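You operate a simulated robot arm through the tools that you are given. There is no shell and no other tool. Be economical: measure what you need, move in short steps, check, and stop when the job is done.

Carry out the task below with a simulated robot arm. There is one attempt and no reset: what you move stays moved.

## Task
Lock the green base, load the blue barrel, put the cover on and seal it.
Fine: white slider to LOCK; the yellow seal goes on the square pad on the cover; the other barrel, the red seal, the coil and the orange base with its cover stay. Set down upright: what you pick out.

Only the result counts: the job must be done as asked and must still hold three seconds after the hand-in. Knocking over, shifting, dropping, spilling or breaking anything else fails it. Lids that push on must go on centred and level and be pressed home; caps that screw on are set level and turned clockwise until they are tight.

## Robot
A 6-joint arm with a two-finger parallel gripper, fixed in place. Base frame: the origin is at the foot of the arm, x ahead of it, y to its left, z up; the work surface is at about z = 772. Units: mm, degrees, N and s.
With the tool pointing down near the work surface it reaches from about 180 to 840 mm from the base axis. Its first joint turns from -166.0 to 166.0 degrees. Payload 3.91 kg.
The TCP is the grasp point between the finger pads, 30 mm short of the fingertips. In the tool frame z runs along the fingers and y along their closing line. The gripper opens to 110 mm. The fingers are 20 mm wide and 10 mm thick; the gripper's body (48 by 112 mm) begins 55 mm behind the TCP.
Orientation is that of the tool frame in the base frame, as a unit quaternion [x, y, z, w]. With the fingers straight down and closing along the base's y, the tool's x points along the base's -x, its y along +y and its z along -z.

## Interface
- The arm moves only by the tool arm_command. Its argument "targets" is a list of rows, each a list of 3 entries, a list of its own where there are three numbers: the turn, a rotation vector about the base's x, y, z in degrees, then the shift along the base's x, y, z in mm, then the closure, from 0 (fully open) to 1 (shut). In form: [[[wx, wy, wz], [tx, ty, tz], gripper], ...]. A call has 1 to 12 rows; each row shifts and turns the commanded pose from where the row before left it. Each row takes 0.2 s and may step no farther than 50 mm and 8.6 degrees from the row before; otherwise, or with a gripper value out of range, the whole call is refused. A pose out of reach is approached as far as the arm can. The call stops where the force on the tool passes 90 N (or 10 N more than at its start, if that is more) or the arm is blocked; 0.2 s more then pass. Each finger travels about 108 mm/s and halts on what it meets, pressing with about 38 N; the grip force reading is that of the motor and also rises with nothing between the fingers. The clock runs only during rows and for 0.2 s after the last one: add rows that do not move to give the fingers time. The reply holds the time, the measured pose of the TCP, the force on the tool along the base axes, the opening and the grip force, in the units named above and with some noise, with the torque about the TCP (base axes, N m) and any sound that the robot's microphone picked up.
- Cameras (640 x 400 px; columns grow to the right, rows downward): "scene" is fixed at [398.2, -650.6, 1502.3]; the picture's right is [1.00, -0.08, 0.00], its down [-0.07, -0.97, -0.23] and it looks along [0.02, 0.22, -0.97] (base axes); focal length 327 px, centre (320, 200). "wrist" rides on the gripper at [77, 7, -114] in the tool frame; the picture's right is [-0.09, 1.00, 0.00], its down [-0.80, -0.07, -0.59] and it looks along [-0.59, -0.05, 0.80] (tool axes); focal length 270 px, centre (320, 200). There is no depth. A picture from a camera that has moved, and an enlarged one, comes with that camera's place and axes in the base frame and with its lens.
- get_image(camera): a new picture of that camera. No time passes.
- raise_lower(by): slides the trunk up (or, below 0, down) by that many mm; the arm rides with it, the base frame stays. It gives what a move gives, with no picture.
- inspect(camera, box): a new picture of the part [left, top, right, bottom] of that camera's present view, enlarged. No time passes.
- sign_off(): hands the job in; it is judged then, once.

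Work in short steps. Places have to be worked out from the pictures, the camera data and where the tool is seen: move nearer, look again, correct. Check each grasp and each placing, and mend what went wrong. You have 120 turns and 76 pictures in all, those below and enlarged ones among them. Open the gripper and draw the arm clear of the work before you hand the job in, unless the task says otherwise; then end with one line.

The tools are called after "Emit:" as name(argument=value, ...) on one line, values as JSON. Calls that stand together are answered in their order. arm_command: Moves the arm, as the interface text tells. Its arguments: {"type":"object","properties":{"targets":{"type":"array","items":{"type":"array"}}},"required":["targets"]} The other tools are called the same way: raise_lower (by) slides the trunk up or down; get_image (camera) takes a picture; inspect (camera, box) takes an enlarged picture of a part of a camera's view; sign_off () hands the job in.

At the start:

```text
clock: 0.0
ee_pos: [311.7, -414.8, 1034.4]
ee_rot: [0.001, 1.0, 0.0, 0.0]
wrist_force: [-0.1, -0.1, -0.2]
moment: [0.04, -0.02, 0.04]
gripper_width: 110.2
finger_force: 0.1
trunk travel left (down, up): [-400.0, 140.0]
```

scene: 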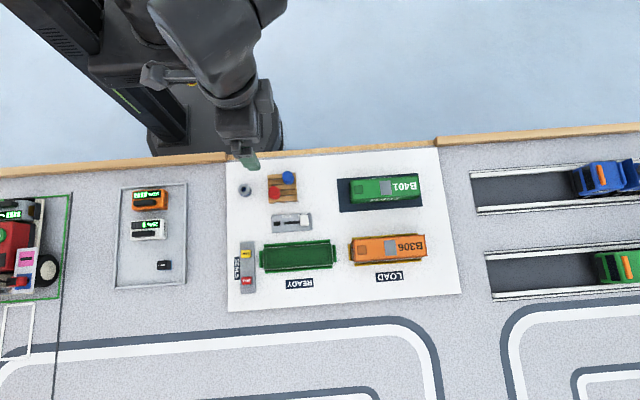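
wrist: 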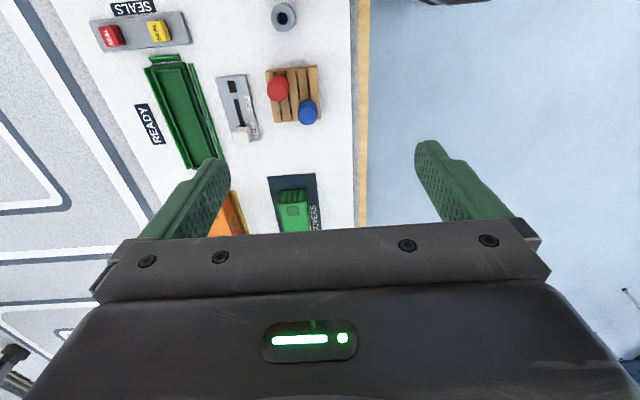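

I'll enlarge the scene view to see the workpieces in detail.

Emit:
inspect(camera="scene", box=[220, 150, 340, 225])

Emit:
inspect(camera="scene", box=[225, 225, 345, 300])

Emit:
inspect(camera="scene", box=[330, 165, 450, 240])

Emit:
inspect(camera="wrist", box=[80, 0, 360, 175])

```text
5.33 times, centred on (280, 188) of scene
camera zoom: at [398.2, -650.6, 1502.3], right [1.0, -0.08, 0.0], down [-0.07, -0.97, -0.23], along [0.02, 0.22, -0.97], focal length 1746 px, centre (533, 267)
```

zoom: 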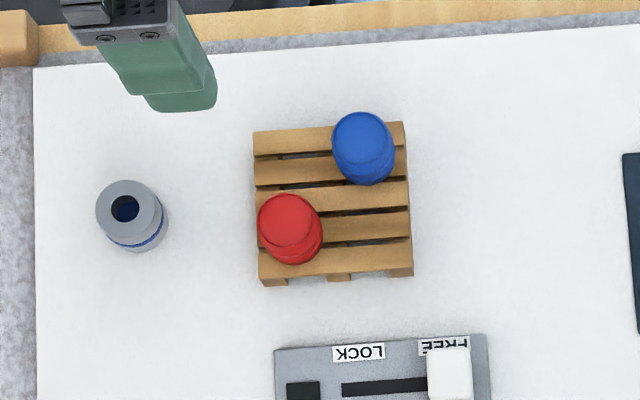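

```text
5.33 times, centred on (285, 262) of scene
camera zoom: at [398.2, -650.6, 1502.3], right [1.0, -0.08, 0.0], down [-0.07, -0.97, -0.23], along [0.02, 0.22, -0.97], focal length 1746 px, centre (507, -133)
```

zoom: 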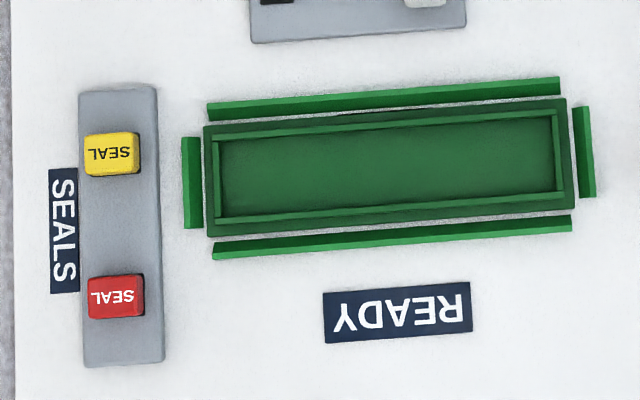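

```text
5.33 times, centred on (390, 202) of scene
camera zoom: at [398.2, -650.6, 1502.3], right [1.0, -0.08, 0.0], down [-0.07, -0.97, -0.23], along [0.02, 0.22, -0.97], focal length 1746 px, centre (-53, 187)
```

zoom: 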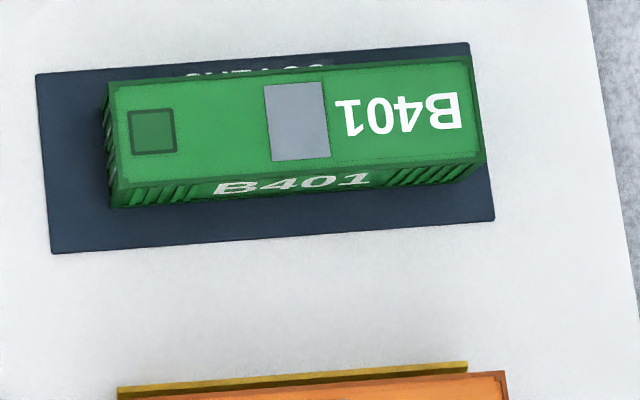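

```text
2.29 times, centred on (220, 88) of wrist
camera zoom: at [231.7, -407.2, 1148.1], right [0.09, 1.0, 0.0], down [0.8, -0.07, 0.59], along [0.59, -0.05, -0.8], focal length 618 px, centre (549, 457)
```

zoom: 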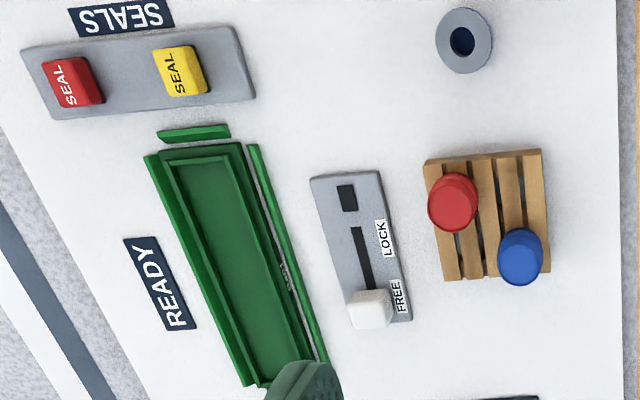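

The scene puts the green base around (353, -606), the cover around (554, -477), and the slider knob near the right end (FREE). I'll move the wrist camera nearer for more precise views.

Emit:
arm_command(targets=[[[0, 0, 0], [-15, -36, -18], 0], [[0, 0, 0], [-15, -36, -18], 0], [[0, 0, 0], [-16, -36, -19], 0], [[0, 0, 0], [-16, -37, -19], 0], [[0, 0, 0], [0, 0, 0], 0]])

Emit:
get_image(camera="wrist")

Emit:
get_image(camera="scene")

```text
clock: 1.2
ee_pos: [245.9, -557.6, 962.2]
ee_rot: [0.0, 1.0, 0.0, 0.0]
wrist_force: [-0.3, -0.1, -0.3]
moment: [0.04, -0.02, 0.02]
gripper_width: 109.8
finger_force: 0.2
trunk travel left (down, up): [-400.0, 140.0]
```

```text
69 pictures are left
camera wrist: at [168.1, -550.7, 1075.5], right [0.09, 1.0, 0.0], down [0.8, -0.07, 0.59], along [0.59, -0.05, -0.8], focal length 270 px, centre (320, 200)
```

wrist: 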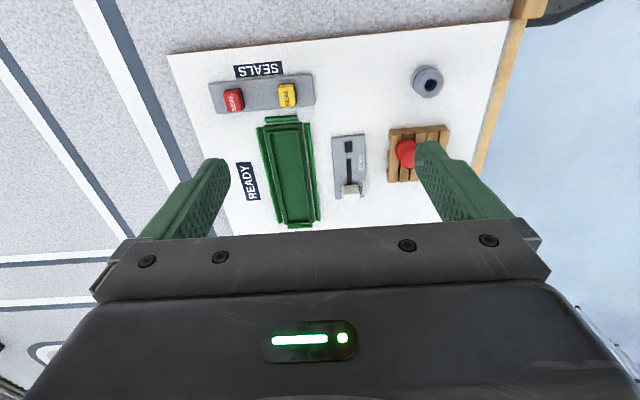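

```text
68 pictures are left
```

scene: 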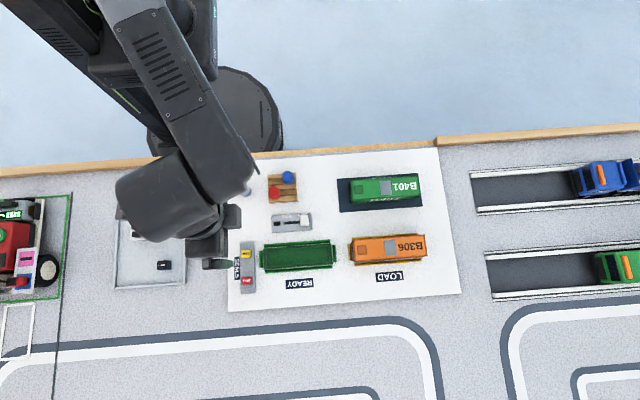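

The view covers from below the camera to ahead of the TCP; enlarge the slider and base area.

Emit:
inspect(camera="wrist", box=[310, 115, 438, 205])

Emit:
inspect(camera="scene", box=[260, 165, 324, 235])

```text
4.44 times, centred on (374, 160) of wrist
camera zoom: at [168.1, -550.7, 1075.5], right [0.09, 1.0, 0.0], down [0.8, -0.07, 0.59], along [0.59, -0.05, -0.8], focal length 1201 px, centre (80, 378)
```

zoom: 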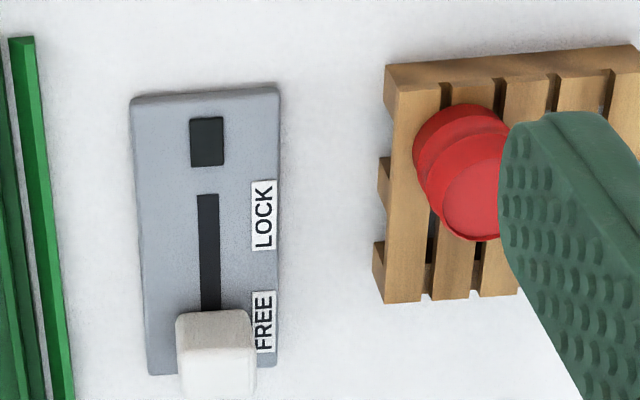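

```text
5.71 times, centred on (292, 200) of scene
camera zoom: at [398.2, -650.6, 1502.3], right [1.0, -0.08, 0.0], down [-0.07, -0.97, -0.23], along [0.02, 0.22, -0.97], focal length 1871 px, centre (480, 200)
```

zoom: 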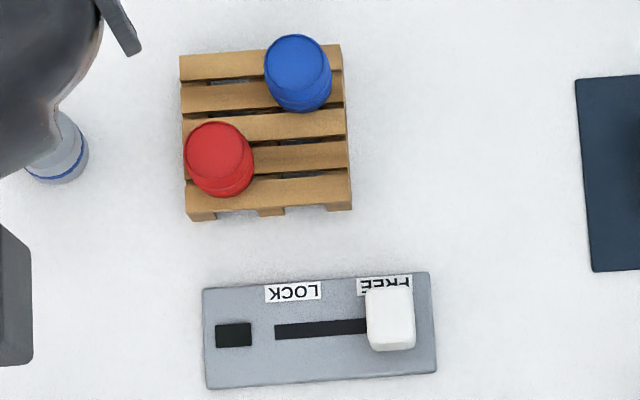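

Knob top estimated near (373, -528, ~795). I'll narrow the fingers to about 40 mm (the pallet is close) and come above it.

Emit:
arm_command(targets=[[[0, 0, 0], [32, 8, -20], 0.3], [[0, 0, 0], [32, 8, -20], 0.64], [[0, 0, 0], [32, 7, -20], 0.64], [[0, 0, 0], [31, 7, -25], 0.64], [[0, 0, 0], [0, 0, 0], 0.64], [[0, 0, 0], [0, 0, 0], 0.64]])

Emit:
get_image(camera="wrist")

Emit:
inspect(camera="scene", box=[250, 175, 330, 225])

```text
clock: 2.6
ee_pos: [373.9, -531.7, 876.5]
ee_rot: [0.0, 1.0, 0.001, 0.0]
wrist_force: [0.0, -0.3, 0.0]
moment: [0.02, 0.01, -0.02]
gripper_width: 39.8
finger_force: 0.1
trunk travel left (down, up): [-400.0, 140.0]
```

```text
65 pictures are left
camera wrist: at [296.5, -523.4, 989.1], right [0.09, 1.0, 0.0], down [0.8, -0.07, 0.59], along [0.59, -0.05, -0.8], focal length 270 px, centre (320, 200)
```

wrist: 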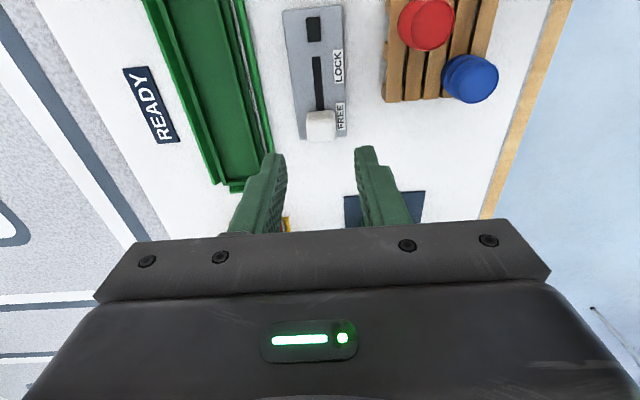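

```text
8.00 times, centred on (290, 200) of scene
camera zoom: at [398.2, -650.6, 1502.3], right [1.0, -0.08, 0.0], down [-0.07, -0.97, -0.23], along [0.02, 0.22, -0.97], focal length 2619 px, centre (560, 200)
```

zoom: 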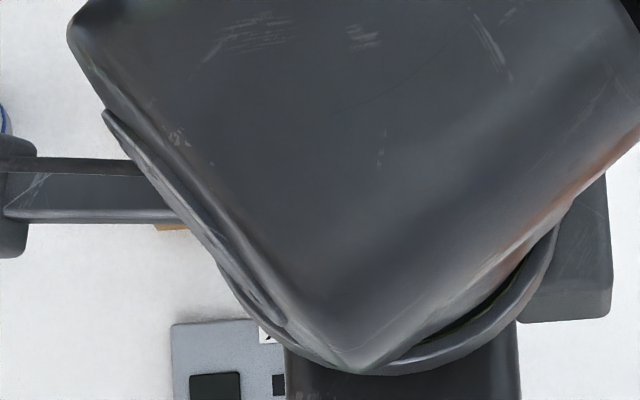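

Wrist view puts the knob at about (372, -529.5). I descend so the tips straddle it at ~z 786.

Emit:
arm_command(targets=[[[0, 0, 0], [-2, 2, -30], 0.64], [[0, 0, 0], [0, 0, -20], 0.64], [[0, 0, 0], [0, 0, -8], 0.64], [[0, 0, 0], [0, 0, 0], 0.64]])

Emit:
get_image(camera="wrist")

```text
clock: 3.6
ee_pos: [372.1, -527.4, 816.5]
ee_rot: [0.0, 1.0, 0.0, 0.001]
wrist_force: [-0.4, 0.0, 0.8]
moment: [-0.01, -0.01, -0.03]
gripper_width: 39.6
finger_force: 0.1
trunk travel left (down, up): [-400.0, 140.0]
```

```text
63 pictures are left
camera wrist: at [294.8, -520.2, 931.3], right [0.09, 1.0, 0.0], down [0.8, -0.07, 0.59], along [0.59, -0.05, -0.8], focal length 270 px, centre (320, 200)
```

wrist: 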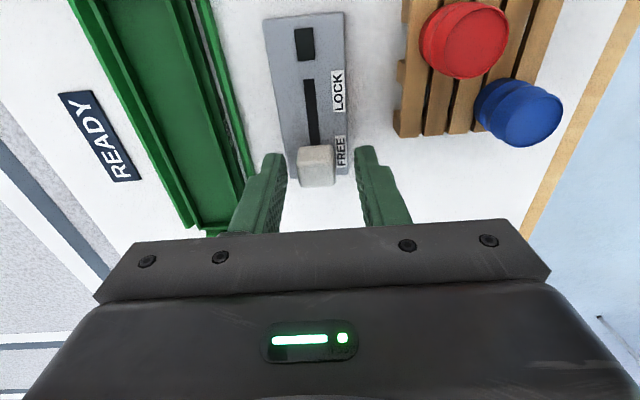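

The knob is between the fingers. Close on it.

Emit:
arm_command(targets=[[[0, 0, 0], [0, -1, 0], 0.8], [[0, 0, 0], [0, 0, 0], 0.9], [[0, 0, 0], [0, 0, 0], 0.9]])

Emit:
inspect(camera="wrist", box=[220, 90, 420, 215])

```text
clock: 4.4
ee_pos: [373.2, -529.7, 818.3]
ee_rot: [0.0, 1.0, -0.001, 0.0]
wrist_force: [-0.1, -7.2, 0.8]
moment: [-0.22, -0.04, -0.01]
gripper_width: 20.9
finger_force: 44.9
trunk travel left (down, up): [-400.0, 140.0]
```

```text
3.20 times, centred on (320, 152) of wrist
camera zoom: at [295.0, -522.2, 931.5], right [0.09, 1.0, 0.0], down [0.8, -0.07, 0.59], along [0.59, -0.05, -0.8], focal length 865 px, centre (320, 352)
```

zoom: 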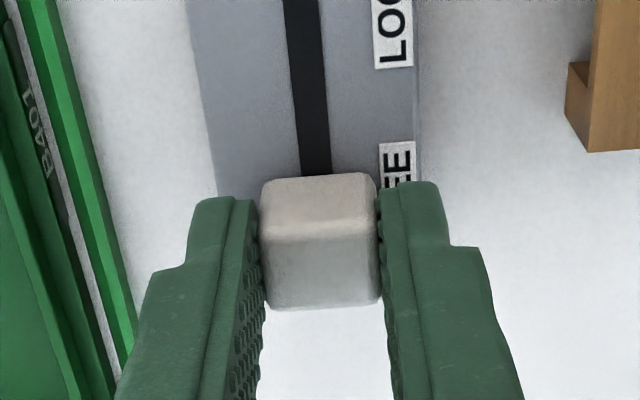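

Gripped at 21 mm. Slide toward LOCK (-x) in small steps.

Emit:
arm_command(targets=[[[0, 0, 0], [-7, 0, 0], 0.9], [[0, 0, 0], [-7, 0, 0], 0.9], [[0, 0, 0], [-7, 0, 0], 0.9], [[0, 0, 0], [-6, 0, 0], 0.9], [[0, 0, 0], [0, 0, 0], 0.9]])

Emit:
get_image(camera="wrist")

```text
clock: 5.6
ee_pos: [345.7, -530.5, 817.9]
ee_rot: [0.001, 1.0, -0.001, 0.0]
wrist_force: [1.2, -10.8, 10.6]
moment: [-0.24, 0.32, -0.01]
gripper_width: 21.0
finger_force: 45.2
trunk travel left (down, up): [-400.0, 140.0]
```

```text
61 pictures are left
camera wrist: at [267.5, -522.1, 931.4], right [0.09, 1.0, 0.0], down [0.8, -0.07, 0.6], along [0.59, -0.05, -0.8], focal length 270 px, centre (320, 200)
```

wrist: 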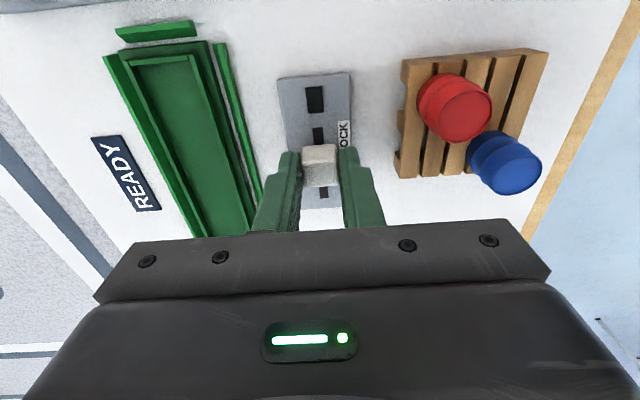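

It slides. Continue with finer steps towards the stop.

Emit:
arm_command(targets=[[[0, 0, 0], [-3, -0.5, 0], 0.9], [[0, 0, 0], [-3, 0, 0], 0.9], [[0, 0, 0], [-3, 0, 0], 0.9], [[0, 0, 0], [0, 0, 0], 0.9]])

Emit:
inspect(camera="wrist", box=[220, 60, 420, 185])

```text
clock: 6.6
ee_pos: [336.6, -530.1, 818.0]
ee_rot: [-0.001, 1.0, 0.0, 0.0]
wrist_force: [0.2, -12.4, 9.7]
moment: [-0.28, -0.34, 0.03]
gripper_width: 21.0
finger_force: 45.2
trunk travel left (down, up): [-400.0, 140.0]
```

```text
3.20 times, centred on (320, 122) of wrist
camera zoom: at [258.5, -522.3, 931.4], right [0.09, 1.0, 0.0], down [0.8, -0.07, 0.59], along [0.59, -0.05, -0.8], focal length 865 px, centre (320, 448)
```

zoom: 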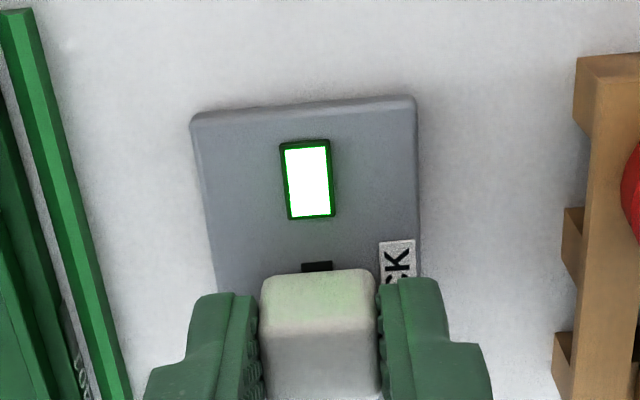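

The lock indicator has lit. I'll push a bit more to the end stop for margin.

Emit:
arm_command(targets=[[[0, 0, 0], [-1.5, 0, 0], 0.9], [[0, 0, 0], [-1.5, 0, 0], 0.9], [[0, 0, 0], [0, 0, 0], 0.9]])

```text
clock: 7.4
ee_pos: [333.2, -531.1, 818.2]
ee_rot: [-0.001, 1.0, 0.0, 0.0]
wrist_force: [1.2, -12.7, 8.4]
moment: [-0.3, -0.06, 0.01]
gripper_width: 20.5
finger_force: 44.8
trunk travel left (down, up): [-400.0, 140.0]
```

Still no stop; a little further.

Emit:
arm_command(targets=[[[0, 0, 0], [-1.5, 0, 0], 0.9], [[0, 0, 0], [-1.5, 0, 0], 0.9], [[0, 0, 0], [0, 0, 0], 0.9]])

Emit:
inspect(camera="wrist", box=[220, 60, 420, 185])

```text
clock: 8.2
ee_pos: [331.8, -529.9, 819.2]
ee_rot: [0.0, 1.0, 0.0, 0.001]
wrist_force: [8.9, -12.9, 10.8]
moment: [-0.28, -0.16, -0.01]
gripper_width: 20.7
finger_force: 45.5
trunk travel left (down, up): [-400.0, 140.0]
```

```text
3.20 times, centred on (320, 122) of wrist
camera zoom: at [253.9, -522.2, 931.3], right [0.09, 1.0, 0.0], down [0.8, -0.07, 0.6], along [0.59, -0.05, -0.8], focal length 865 px, centre (320, 448)
```

zoom: 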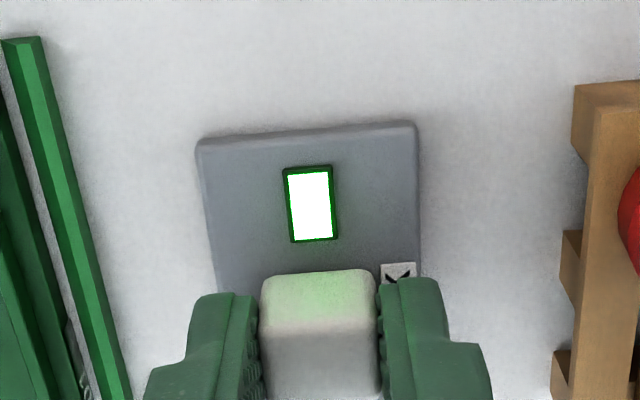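

Knob is against the stop (x force rose) with the light on. Release gently and rise, then look at the barrels.

Emit:
arm_command(targets=[[[0, 0, 0], [1, 0, 0], 0.75], [[0, 0, 0], [0, 0, 0], 0.6], [[0, 0, 0], [0, 0, 0], 0.6], [[0, 0, 0], [0, 0, 40], 0.6], [[0, 0, 0], [0, 0, 40], 0.6], [[0, 0, 0], [0, 40, 10], 0.5], [[0, 0, 0], [12, 48, 0], 0.5], [[0, 0, 0], [0, 0, 0], 0.5]])

Emit:
get_image(camera="wrist")

Emit:
inspect(camera="scene", box=[225, 190, 353, 290])

```text
clock: 10.0
ee_pos: [343.8, -441.2, 908.8]
ee_rot: [0.001, 1.0, 0.0, 0.0]
wrist_force: [0.6, -0.2, -0.3]
moment: [0.0, 0.01, -0.01]
gripper_width: 54.8
finger_force: 0.0
trunk travel left (down, up): [-400.0, 140.0]
```

```text
58 pictures are left
camera wrist: at [267.3, -434.1, 1022.6], right [0.09, 1.0, 0.0], down [0.8, -0.07, 0.59], along [0.59, -0.05, -0.8], focal length 270 px, centre (320, 200)
```

wrist: 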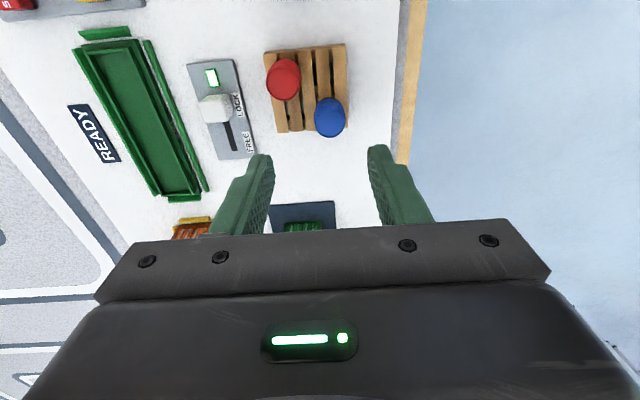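

```text
4.00 times, centred on (289, 240) of scene
camera zoom: at [398.2, -650.6, 1502.3], right [1.0, -0.08, 0.0], down [-0.07, -0.97, -0.23], along [0.02, 0.22, -0.97], focal length 1310 px, centre (444, 40)
```

zoom: 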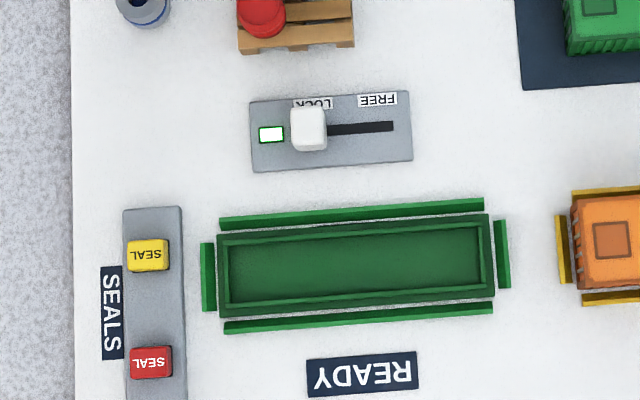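

Slider sits at LOCK with its light on. Enlarge the barrels to place the blue one.

Emit:
inspect(camera="wrist", box=[240, 30, 400, 150])

Emit:
inspect(camera="scene", box=[255, 165, 311, 210])

```text
3.33 times, centred on (320, 90) of wrist
camera zoom: at [267.3, -434.1, 1022.6], right [0.09, 1.0, 0.0], down [0.8, -0.07, 0.59], along [0.59, -0.05, -0.8], focal length 901 px, centre (320, 567)
```

zoom: 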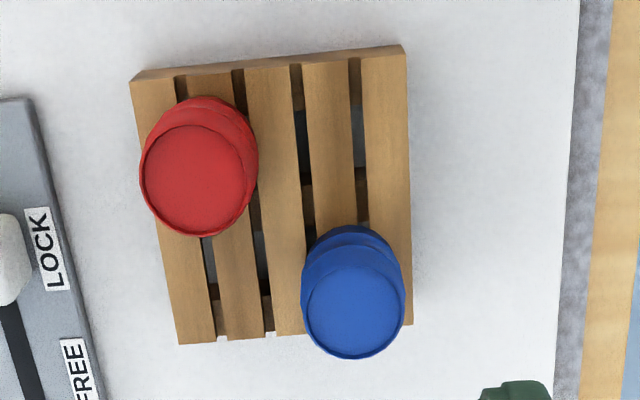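

```text
8.89 times, centred on (283, 188) of scene
camera zoom: at [398.2, -650.6, 1502.3], right [1.0, -0.08, 0.0], down [-0.07, -0.97, -0.23], along [0.02, 0.22, -0.97], focal length 2910 px, centre (649, 311)
```

zoom: 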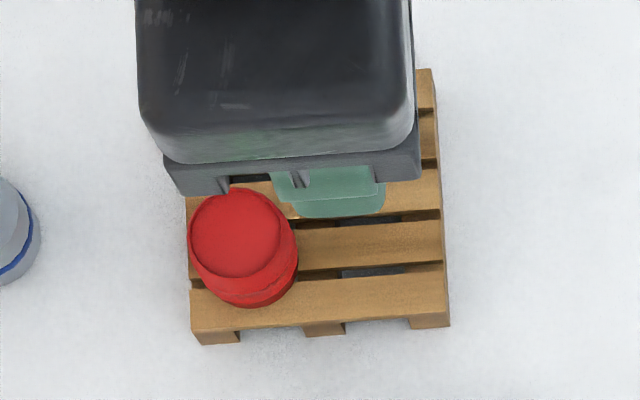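

Triangulating gives the blue barrel top at about (344.4, -432.3, 817), ~24.5 mm across; red is 46 mm away diagonally, so the fingers closing along y clear it. I'll centre above and check.

Emit:
arm_command(targets=[[[0, 0, 0], [0.6, 8.9, -20], 0.58], [[0, 0, 0], [0, 0, -23], 0.58], [[0, 0, 0], [0, 0, 0], 0.58]])

Emit:
get_image(camera="wrist")

```text
clock: 10.8
ee_pos: [347.6, -433.5, 866.2]
ee_rot: [-0.001, 1.0, 0.0, 0.0]
wrist_force: [-0.1, -0.7, 0.9]
moment: [-0.03, 0.03, -0.02]
gripper_width: 46.3
finger_force: 0.0
trunk travel left (down, up): [-400.0, 140.0]
```

```text
54 pictures are left
camera wrist: at [268.7, -425.5, 979.4], right [0.09, 1.0, 0.0], down [0.8, -0.07, 0.59], along [0.59, -0.05, -0.8], focal length 270 px, centre (320, 200)
```

wrist: 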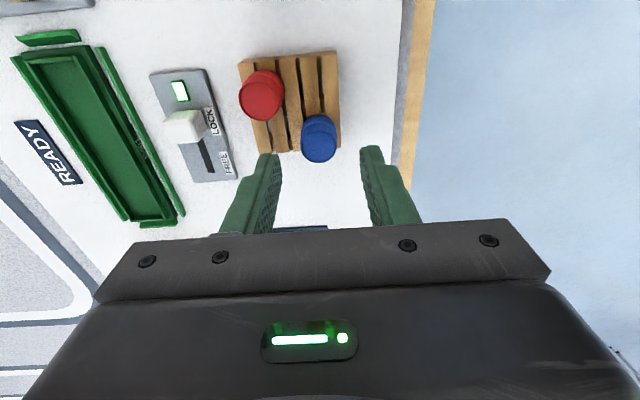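

Well aligned. Descend to grip the barrel's upper part (TCP z ≈ 829).

Emit:
arm_command(targets=[[[0, 0, 0], [-1, 0, -18], 0.58], [[0, 0, 0], [0, 0, -18], 0.58], [[0, 0, 0], [0, 0, 0], 0.58]])

Emit:
get_image(camera="wrist")

```text
clock: 11.6
ee_pos: [346.6, -434.7, 830.8]
ee_rot: [0.0, 1.0, 0.0, -0.001]
wrist_force: [0.2, 0.6, -0.6]
moment: [0.0, 0.01, -0.01]
gripper_width: 46.3
finger_force: 0.1
trunk travel left (down, up): [-400.0, 140.0]
```

```text
53 pictures are left
camera wrist: at [267.0, -426.3, 944.6], right [0.09, 1.0, 0.0], down [0.8, -0.07, 0.59], along [0.59, -0.05, -0.8], focal length 270 px, centre (320, 200)
```

wrist: 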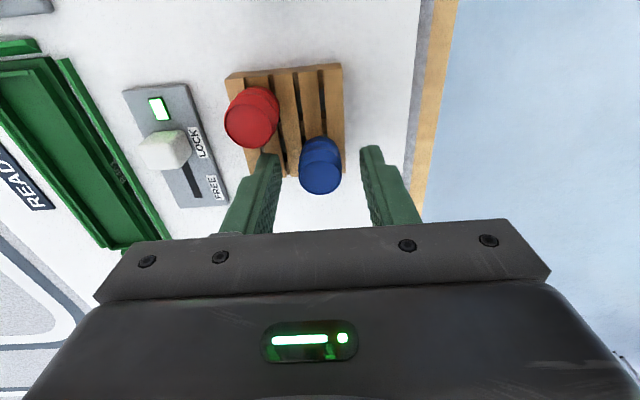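

Barrel is centred between the pads; close and lift slightly.

Emit:
arm_command(targets=[[[0, 0, 0], [0, 0, 0], 0.7], [[0, 0, 0], [0, 0, 0], 0.85], [[0, 0, 0], [0, 0, 0], 0.85], [[0, 0, 0], [0, 0, 6], 0.85], [[0, 0, 0], [0, 0, 15], 0.85], [[0, 0, 0], [0, 0, 0], 0.85]])

Emit:
get_image(camera="wrist")

```text
clock: 13.0
ee_pos: [343.5, -434.6, 850.0]
ee_rot: [0.001, 1.0, 0.0, 0.0]
wrist_force: [-0.6, 0.0, 0.6]
moment: [-0.04, 0.01, 0.02]
gripper_width: 21.7
finger_force: 38.4
trunk travel left (down, up): [-400.0, 140.0]
```

```text
52 pictures are left
camera wrist: at [265.3, -425.8, 963.7], right [0.09, 1.0, 0.0], down [0.8, -0.07, 0.59], along [0.59, -0.05, -0.8], focal length 270 px, centre (320, 200)
```

wrist: 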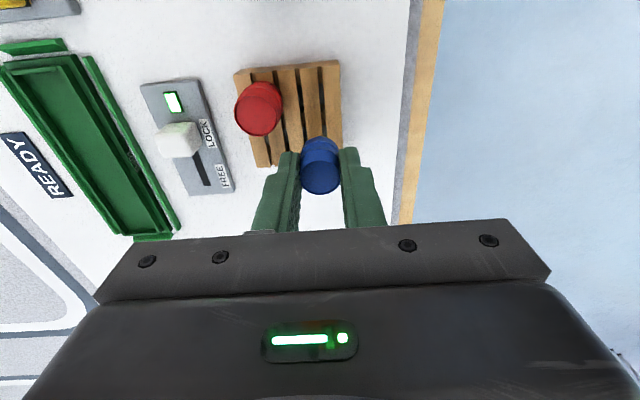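

Barrel is held. Raise it and take precise views of the base before carrying.

Emit:
arm_command(targets=[[[0, 0, 0], [0, 0, 25], 0.85], [[0, 0, 0], [0, 0, 25], 0.85], [[0, 0, 0], [0, 0, 0], 0.85]])

Emit:
inspect(camera="scene", box=[255, 230, 343, 285])

Emit:
inspect(camera="wrist", box=[40, 30, 232, 220])

```text
clock: 13.8
ee_pos: [342.5, -432.4, 899.8]
ee_rot: [0.0, 1.0, 0.0, 0.0]
wrist_force: [0.2, 0.3, 0.2]
moment: [-0.04, 0.0, 0.0]
gripper_width: 21.4
finger_force: 37.7
trunk travel left (down, up): [-400.0, 140.0]
```

```text
7.27 times, centred on (299, 258) of scene
camera zoom: at [398.2, -650.6, 1502.3], right [1.0, -0.08, 0.0], down [-0.07, -0.97, -0.23], along [0.02, 0.22, -0.97], focal length 2381 px, centre (473, -218)
```

zoom: 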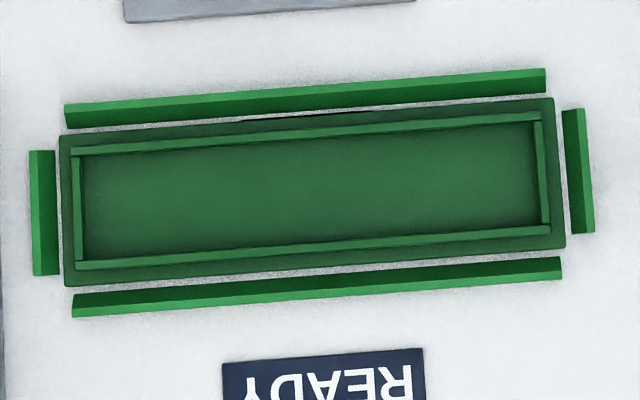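

```text
2.11 times, centred on (136, 125) of wrist
camera zoom: at [264.6, -425.0, 1014.4], right [0.09, 1.0, 0.0], down [0.8, -0.07, 0.59], along [0.59, -0.05, -0.8], focal length 569 px, centre (707, 358)
```

zoom: 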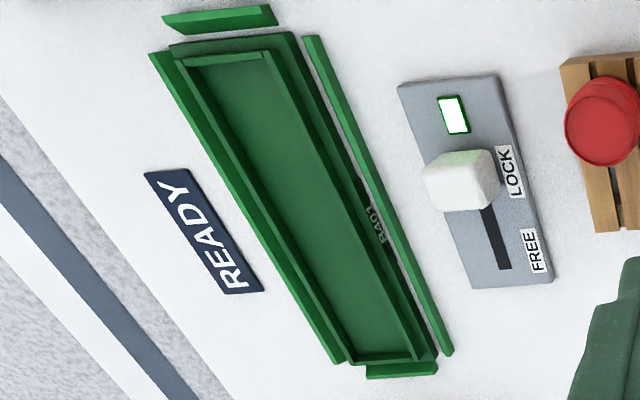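

Base centre is about (353, -606), aligned with x; rim interior ~33 mm wide. Carry the barrel over it.

Emit:
arm_command(targets=[[[0, 0, 0], [3, -44, 0], 0.85], [[0, 0, 0], [3, -44, 0], 0.85], [[0, 0, 0], [3, -43, 0], 0.85], [[0, 0, 0], [2.4, -43, 0], 0.85], [[0, 0, 0], [0, 0, -30], 0.85], [[0, 0, 0], [0, 0, -20], 0.85], [[0, 0, 0], [0, 0, 0], 0.85]])

Emit:
get_image(camera="wrist")

```text
clock: 15.4
ee_pos: [354.2, -607.6, 848.5]
ee_rot: [0.001, 1.0, 0.0, -0.001]
wrist_force: [-0.7, -0.2, -0.4]
moment: [-0.01, 0.01, -0.03]
gripper_width: 21.5
finger_force: 37.8
trunk travel left (down, up): [-400.0, 140.0]
```

```text
49 pictures are left
camera wrist: at [274.8, -600.1, 962.3], right [0.09, 1.0, 0.0], down [0.8, -0.07, 0.59], along [0.59, -0.05, -0.8], focal length 270 px, centre (320, 200)
```

wrist: 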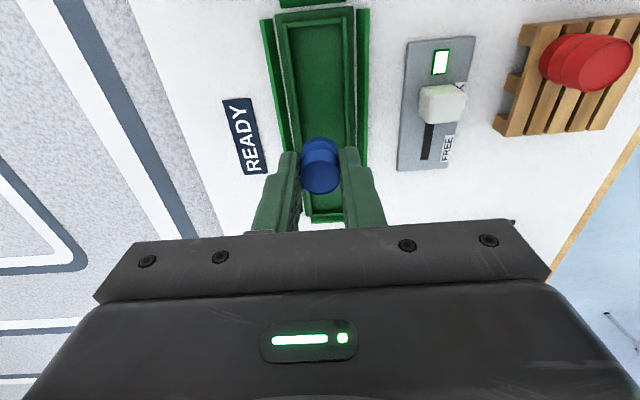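

Zoom to check the lateral centring against the tray.

Emit:
inspect(camera="wrist", box=[240, 0, 400, 230])

```text
1.74 times, centred on (320, 115) of wrist
camera zoom: at [274.8, -600.1, 962.3], right [0.09, 1.0, 0.0], down [0.8, -0.07, 0.59], along [0.59, -0.05, -0.8], focal length 470 px, centre (320, 348)
```

zoom: 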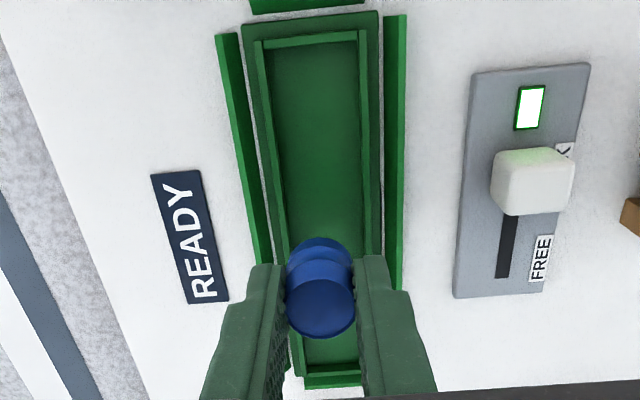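

Centred within a millimetre; nudge +1 in both x and y and lower gradually until the barrel touches the tray floor.

Emit:
arm_command(targets=[[[0, 0, 0], [1, 1, -8], 0.85], [[0, 0, 0], [0, 0, -6], 0.85], [[0, 0, 0], [0, 0, -3], 0.85], [[0, 0, 0], [0, 0, 0], 0.85]])

Emit:
inspect(camera="wrist", box=[240, 60, 400, 230])

```text
clock: 16.4
ee_pos: [355.3, -606.7, 831.7]
ee_rot: [0.0, 1.0, 0.0, 0.001]
wrist_force: [-0.4, -0.7, -0.5]
moment: [-0.03, 0.0, -0.02]
gripper_width: 21.7
finger_force: 38.0
trunk travel left (down, up): [-400.0, 140.0]
```

```text
2.35 times, centred on (320, 145) of wrist
camera zoom: at [277.1, -597.6, 945.5], right [0.09, 1.0, 0.0], down [0.8, -0.07, 0.59], along [0.59, -0.05, -0.8], focal length 636 px, centre (320, 329)
```

zoom: 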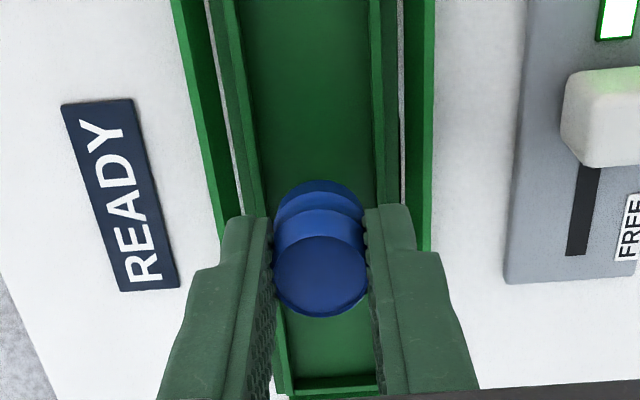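

No contact yet; continue with small steps.

Emit:
arm_command(targets=[[[0, 0, 0], [0, 0, -2], 0.85], [[0, 0, 0], [0, 0, -2], 0.85], [[0, 0, 0], [0, 0, 0], 0.85]])

```text
clock: 17.2
ee_pos: [354.6, -605.3, 829.2]
ee_rot: [-0.001, 1.0, 0.0, 0.0]
wrist_force: [0.6, 0.0, -0.6]
moment: [-0.01, 0.0, -0.04]
gripper_width: 21.5
finger_force: 38.1
trunk travel left (down, up): [-400.0, 140.0]
```

Emit:
arm_command(targets=[[[0, 0, 0], [0, 0, -1.5], 0.85], [[0, 0, 0], [0, 0, -1.5], 0.85], [[0, 0, 0], [0, 0, 0], 0.85]])

Emit:
inspect(camera="wrist", box=[240, 60, 400, 230])

```text
clock: 18.0
ee_pos: [355.7, -606.2, 825.7]
ee_rot: [0.0, 1.0, 0.0, 0.0]
wrist_force: [-0.1, 0.7, 0.0]
moment: [0.03, -0.01, 0.0]
gripper_width: 21.6
finger_force: 38.3
trunk travel left (down, up): [-400.0, 140.0]
```

```text
2.35 times, centred on (320, 145) of wrist
camera zoom: at [277.1, -598.1, 939.1], right [0.09, 1.0, 0.0], down [0.8, -0.07, 0.59], along [0.59, -0.05, -0.8], focal length 636 px, centre (320, 329)
```

zoom: 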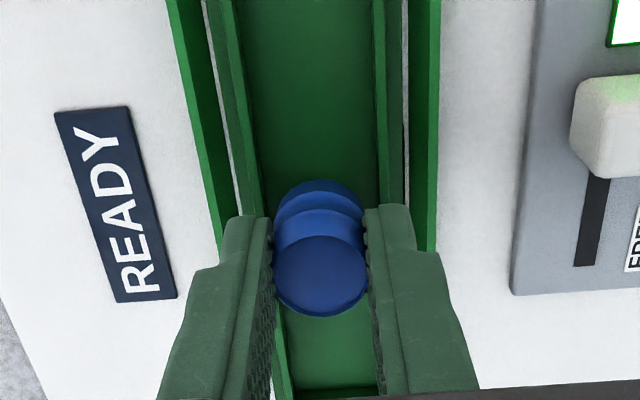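

Emit:
arm_command(targets=[[[0, 0, 0], [0, 0, -1.5], 0.85], [[0, 0, 0], [0, 0, -1.5], 0.85], [[0, 0, 0], [0, 0, 0], 0.85]])

```text
clock: 18.8
ee_pos: [355.7, -604.6, 822.5]
ee_rot: [0.0, 1.0, 0.001, 0.0]
wrist_force: [-0.1, -0.2, -0.5]
moment: [0.04, -0.01, 0.0]
gripper_width: 21.4
finger_force: 38.0
trunk travel left (down, up): [-400.0, 140.0]
```

Emit:
arm_command(targets=[[[0, 0, 0], [0, 0, -1.5], 0.85], [[0, 0, 0], [0, 0, -1], 0.85], [[0, 0, 0], [0, 0, 0], 0.85]])

Emit:
inspect(camera="wrist", box=[260, 90, 380, 220])

```text
clock: 19.6
ee_pos: [354.5, -605.7, 821.3]
ee_rot: [0.0, 1.0, 0.0, -0.001]
wrist_force: [0.5, 0.2, 0.6]
moment: [0.04, 0.03, 0.0]
gripper_width: 21.3
finger_force: 38.1
trunk travel left (down, up): [-400.0, 140.0]
```

```text
3.08 times, centred on (320, 155) of wrist
camera zoom: at [277.3, -597.6, 933.8], right [0.09, 1.0, 0.0], down [0.8, -0.07, 0.59], along [0.59, -0.05, -0.8], focal length 832 px, centre (320, 338)
```

zoom: 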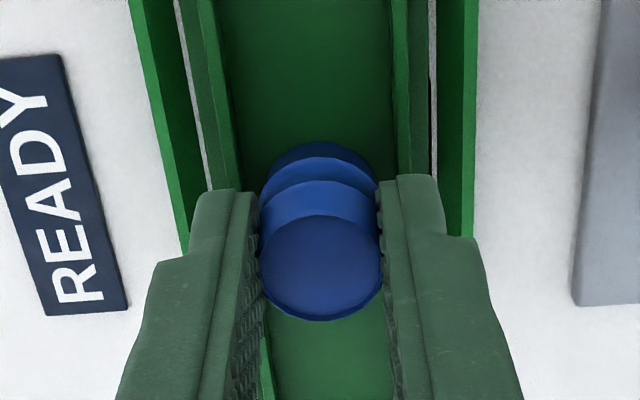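

Emit:
arm_command(targets=[[[0, 0, 0], [0, 0, -1], 0.85], [[0, 0, 0], [0, 0, -1], 0.85], [[0, 0, 0], [0, 0, 0], 0.85]])

```text
clock: 20.4
ee_pos: [354.8, -604.0, 818.5]
ee_rot: [0.0, 1.0, -0.001, 0.001]
wrist_force: [-1.2, -1.9, 5.4]
moment: [-0.05, 0.07, -0.02]
gripper_width: 21.5
finger_force: 37.2
trunk travel left (down, up): [-400.0, 140.0]
```

Contact (5 N). Check whether the barrel is on the floor or the fingertips are on the rim.

Emit:
inspect(camera="wrist", box=[270, 110, 370, 200])

Emit:
inspect(camera="scene", box=[255, 230, 343, 285])

```text
4.44 times, centred on (320, 155) of wrist
camera zoom: at [277.5, -597.3, 932.5], right [0.09, 1.0, 0.0], down [0.8, -0.07, 0.59], along [0.59, -0.05, -0.8], focal length 1201 px, centre (320, 400)
```

zoom: 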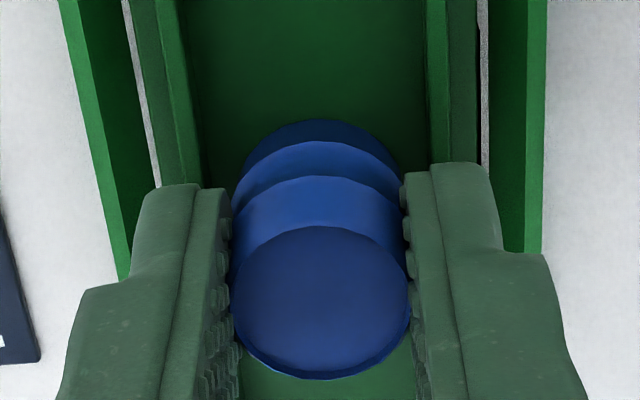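

```text
7.27 times, centred on (299, 258) of scene
camera zoom: at [398.2, -650.6, 1502.3], right [1.0, -0.08, 0.0], down [-0.07, -0.97, -0.23], along [0.02, 0.22, -0.97], focal length 2381 px, centre (473, -218)
```

zoom: 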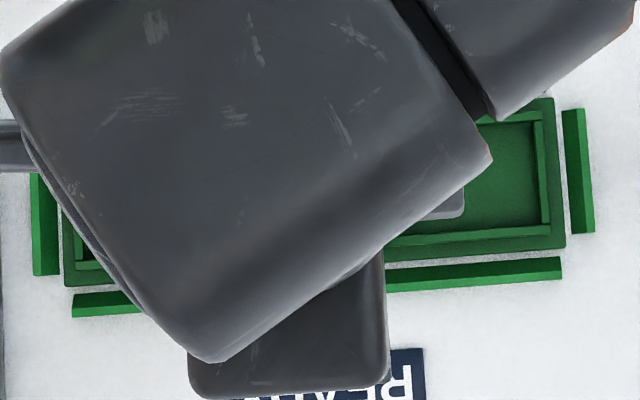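

Geometry says the barrel's bottom is at ~775 on the floor. Release with a small opening and rise straight up.

Emit:
arm_command(targets=[[[0, 0, 0], [0, 0, -0.3], 0.78], [[0, 0, 0], [0, 0, 0], 0.72], [[0, 0, 0], [0, 0, 0], 0.7], [[0, 0, 0], [0, 0, 10], 0.7], [[0, 0, 0], [0, 0, 30], 0.7], [[0, 0, 0], [0, 0, 45], 0.6], [[0, 0, 0], [0, 0, 0], 0.6]])

Emit:
get_image(camera="wrist")

```text
clock: 22.0
ee_pos: [355.0, -606.0, 905.2]
ee_rot: [0.0, 1.0, -0.001, 0.0]
wrist_force: [-1.1, -0.5, 0.9]
moment: [-0.04, -0.01, -0.02]
gripper_width: 43.8
finger_force: 0.0
trunk travel left (down, up): [-400.0, 140.0]
```

```text
42 pictures are left
camera wrist: at [277.0, -598.4, 1018.1], right [0.09, 1.0, 0.0], down [0.8, -0.07, 0.59], along [0.59, -0.05, -0.8], focal length 270 px, centre (320, 200)
```

wrist: 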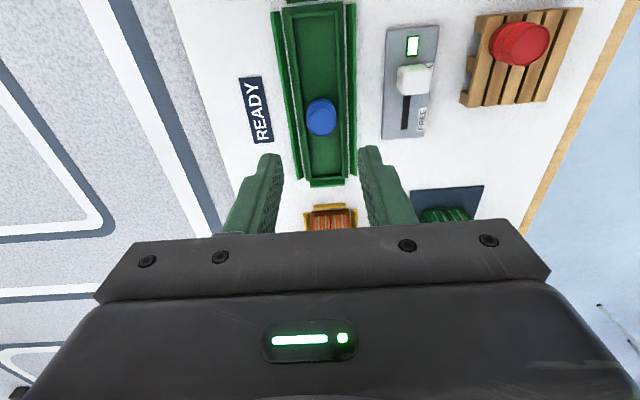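

Barrel stands upright in the tray. Move above the cover with fingers opened to about 75 mm.

Emit:
arm_command(targets=[[[0, 0, 0], [20, 15, 30], 0.4], [[0, 0, 0], [36, 23, 0], 0.32], [[0, 0, 0], [36, 23, 0], 0.32], [[0, 0, 0], [36, 23, 0], 0.32], [[0, 0, 0], [36, 23, 0], 0.32], [[0, 0, 0], [36, 22, 0], 0.32], [[0, 0, 0], [0, 0, 0], 0.32]])

Emit:
get_image(camera="wrist")

Emit:
inspect(camera="scene", box=[255, 225, 343, 285])

```text
clock: 23.6
ee_pos: [557.6, -477.3, 934.3]
ee_rot: [0.0, 1.0, 0.0, 0.0]
wrist_force: [0.8, -0.1, 0.2]
moment: [-0.01, -0.02, -0.01]
gripper_width: 75.2
finger_force: 0.1
trunk travel left (down, up): [-400.0, 140.0]
```

```text
41 pictures are left
camera wrist: at [479.3, -469.6, 1047.9], right [0.09, 1.0, 0.0], down [0.8, -0.07, 0.59], along [0.59, -0.05, -0.8], focal length 270 px, centre (320, 200)
```

wrist: 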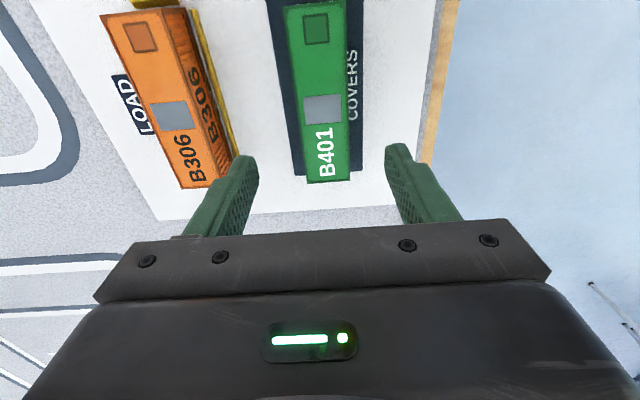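

```text
6.67 times, centred on (299, 255) of scene
camera zoom: at [398.2, -650.6, 1502.3], right [1.0, -0.08, 0.0], down [-0.07, -0.97, -0.23], along [0.02, 0.22, -0.97], focal length 2183 px, centre (460, -167)
```

zoom: 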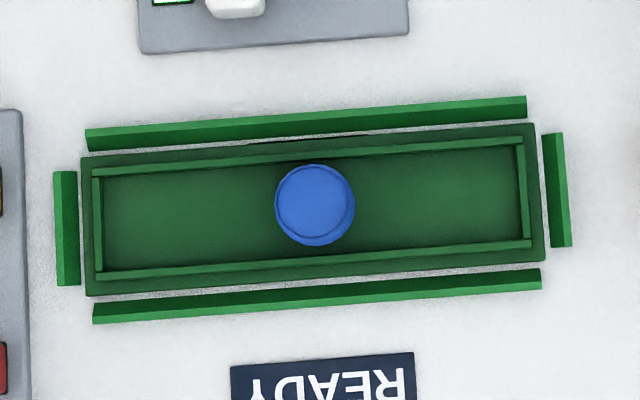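

Barrel is centred. Enlarge the cover for exact triangulation.

Emit:
inspect(camera="wrist", box=[250, 0, 400, 200])

Emit:
inspect(camera="wrist", box=[90, 0, 250, 200])

```text
2.00 times, centred on (325, 100) of wrist
camera zoom: at [479.3, -469.6, 1047.9], right [0.09, 1.0, 0.0], down [0.8, -0.07, 0.59], along [0.59, -0.05, -0.8], focal length 541 px, centre (310, 400)
```

zoom: 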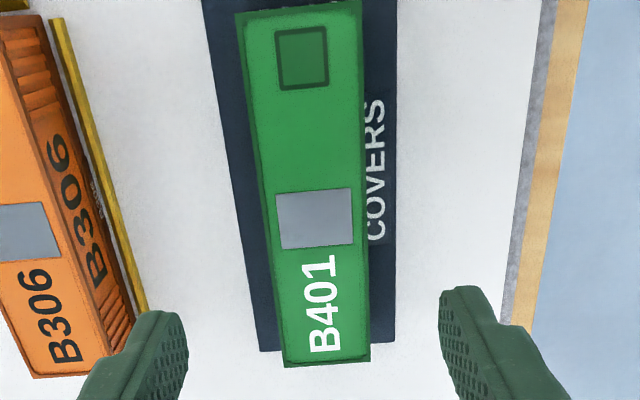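

```text
2.00 times, centred on (170, 100) of wrist
camera zoom: at [479.3, -469.6, 1047.9], right [0.09, 1.0, 0.0], down [0.8, -0.07, 0.59], along [0.59, -0.05, -0.8], focal length 541 px, centre (620, 400)
```

zoom: 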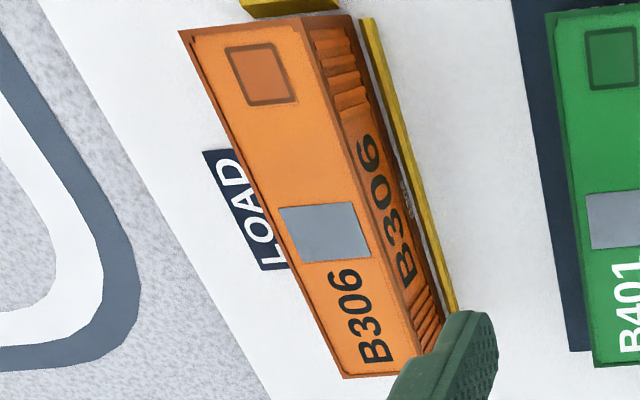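

Cover centre ≈ (554.7, -475), top z ≈ 811, aligned with x within ~0.4°. Descend to just above and check centring.

Emit:
arm_command(targets=[[[0, 0, 0], [-1.6, 1.4, -40], 0.32], [[0, 0, 0], [0, 0, -34], 0.32], [[0, 0, 0], [0, 0, 0], 0.32]])

Emit:
get_image(camera="wrist")

```text
clock: 24.4
ee_pos: [553.9, -475.6, 858.2]
ee_rot: [0.0, 1.0, -0.001, 0.0]
wrist_force: [0.0, -0.1, 1.0]
moment: [0.02, -0.01, 0.04]
gripper_width: 74.6
finger_force: 0.0
trunk travel left (down, up): [-400.0, 140.0]
```

```text
37 pictures are left
camera wrist: at [476.4, -467.7, 971.7], right [0.09, 1.0, 0.0], down [0.8, -0.07, 0.59], along [0.59, -0.05, -0.8], focal length 270 px, centre (320, 200)
```

wrist: 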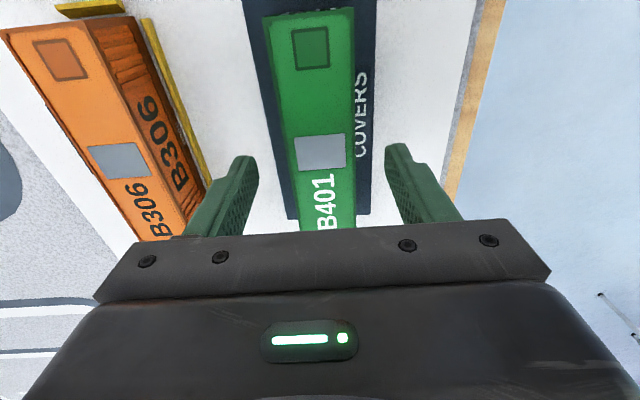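

Centred. Descend so tips are at ~z 796 and close.

Emit:
arm_command(targets=[[[0, 0, 0], [0, 0, -20], 0.32], [[0, 0, 0], [0, 0, -12.5], 0.32], [[0, 0, 0], [0, 0, 0], 0.45], [[0, 0, 0], [0, 0, 0], 0.6], [[0, 0, 0], [0, 0, 0], 0.7], [[0, 0, 0], [0, 0, 0], 0.7]])

Emit:
get_image(camera="wrist")

```text
clock: 25.8
ee_pos: [555.2, -476.5, 826.4]
ee_rot: [0.0, 1.0, 0.0, 0.0]
wrist_force: [0.9, -0.5, 0.1]
moment: [-0.01, 0.02, 0.0]
gripper_width: 44.7
finger_force: 38.2
trunk travel left (down, up): [-400.0, 140.0]
```

```text
36 pictures are left
camera wrist: at [476.2, -468.3, 940.1], right [0.09, 1.0, 0.0], down [0.8, -0.07, 0.59], along [0.59, -0.05, -0.8], focal length 270 px, centre (320, 200)
```

wrist: 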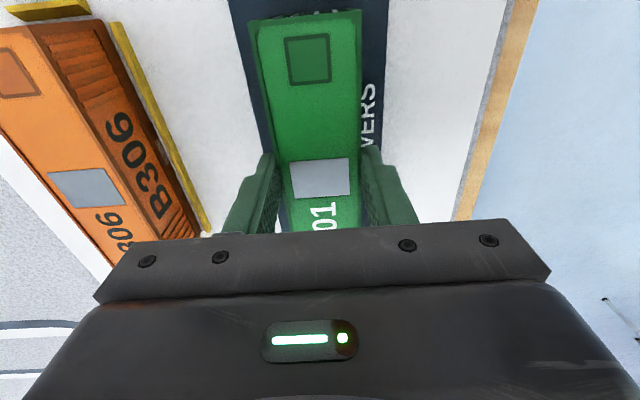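

Cover is gripped (44.7 mm). Lift and check that it hangs level.

Emit:
arm_command(targets=[[[0, 0, 0], [0, 0, 10], 0.7], [[0, 0, 0], [0, 0, 40], 0.7], [[0, 0, 0], [0, 0, 45], 0.7], [[0, 0, 0], [0, 0, 0], 0.7]])

Emit:
get_image(camera="wrist")

```text
clock: 26.8
ee_pos: [553.9, -476.5, 920.9]
ee_rot: [0.0, 1.0, 0.0, 0.001]
wrist_force: [0.5, -0.5, 0.0]
moment: [0.02, 0.02, 0.03]
gripper_width: 44.4
finger_force: 37.8
trunk travel left (down, up): [-400.0, 140.0]
```

```text
35 pictures are left
camera wrist: at [476.1, -468.8, 1035.1], right [0.09, 1.0, 0.0], down [0.8, -0.07, 0.59], along [0.59, -0.05, -0.8], focal length 270 px, centre (320, 200)
```

wrist: 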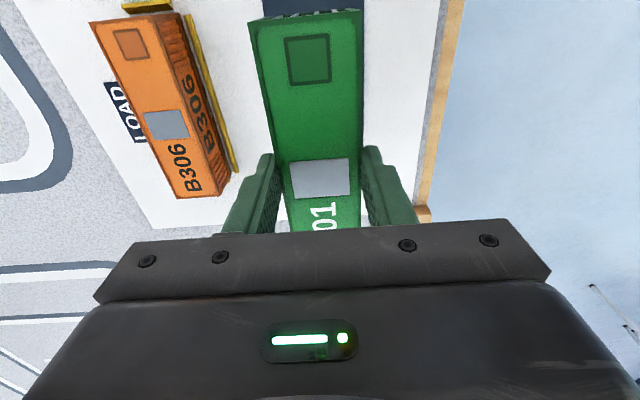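

Level. Carry it over the base at this height.

Emit:
arm_command(targets=[[[0, 0, 0], [-33.5, -21.7, 0], 0.7], [[0, 0, 0], [-33.5, -21.7, 0], 0.7], [[0, 0, 0], [-33.5, -21.7, 0], 0.7], [[0, 0, 0], [-33.5, -21.7, 0], 0.7], [[0, 0, 0], [-33.5, -21.7, 0], 0.7], [[0, 0, 0], [-33.6, -21.5, 0], 0.7], [[0, 0, 0], [0, 0, -30], 0.7], [[0, 0, 0], [0, 0, 0], 0.7]])

Emit:
get_image(camera="wrist")

Emit:
inspect(camera="scene", box=[240, 220, 350, 290])

```text
clock: 28.6
ee_pos: [352.4, -605.7, 889.4]
ee_rot: [0.0, 1.0, 0.001, 0.0]
wrist_force: [-0.3, 0.8, -0.9]
moment: [-0.06, -0.02, -0.03]
gripper_width: 44.3
finger_force: 37.8
trunk travel left (down, up): [-400.0, 140.0]
```

```text
34 pictures are left
camera wrist: at [275.2, -597.9, 1003.2], right [0.09, 1.0, 0.0], down [0.8, -0.07, 0.59], along [0.59, -0.05, -0.8], focal length 270 px, centre (320, 200)
```

wrist: 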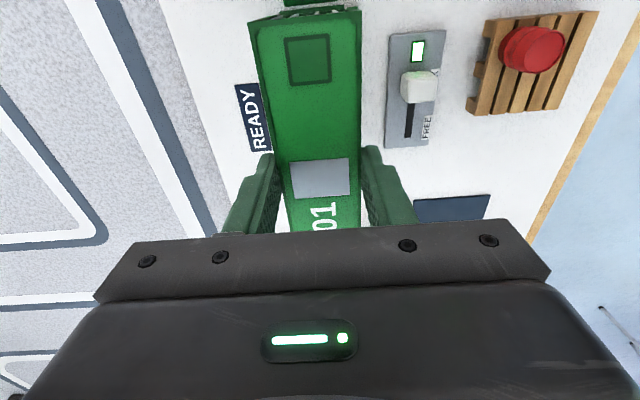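

```text
5.71 times, centred on (295, 255) of scene
camera zoom: at [398.2, -650.6, 1502.3], right [1.0, -0.08, 0.0], down [-0.07, -0.97, -0.23], along [0.02, 0.22, -0.97], focal length 1871 px, centre (463, -114)
```

zoom: 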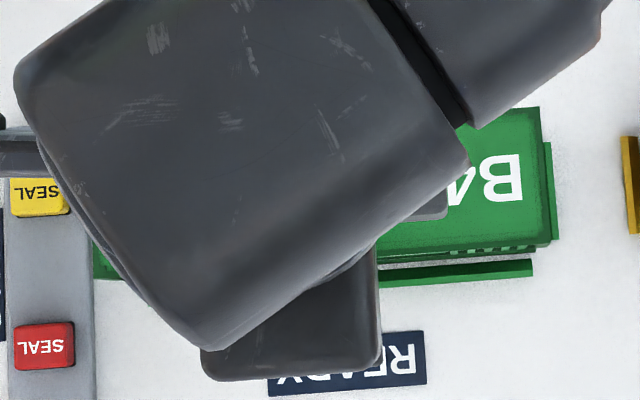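

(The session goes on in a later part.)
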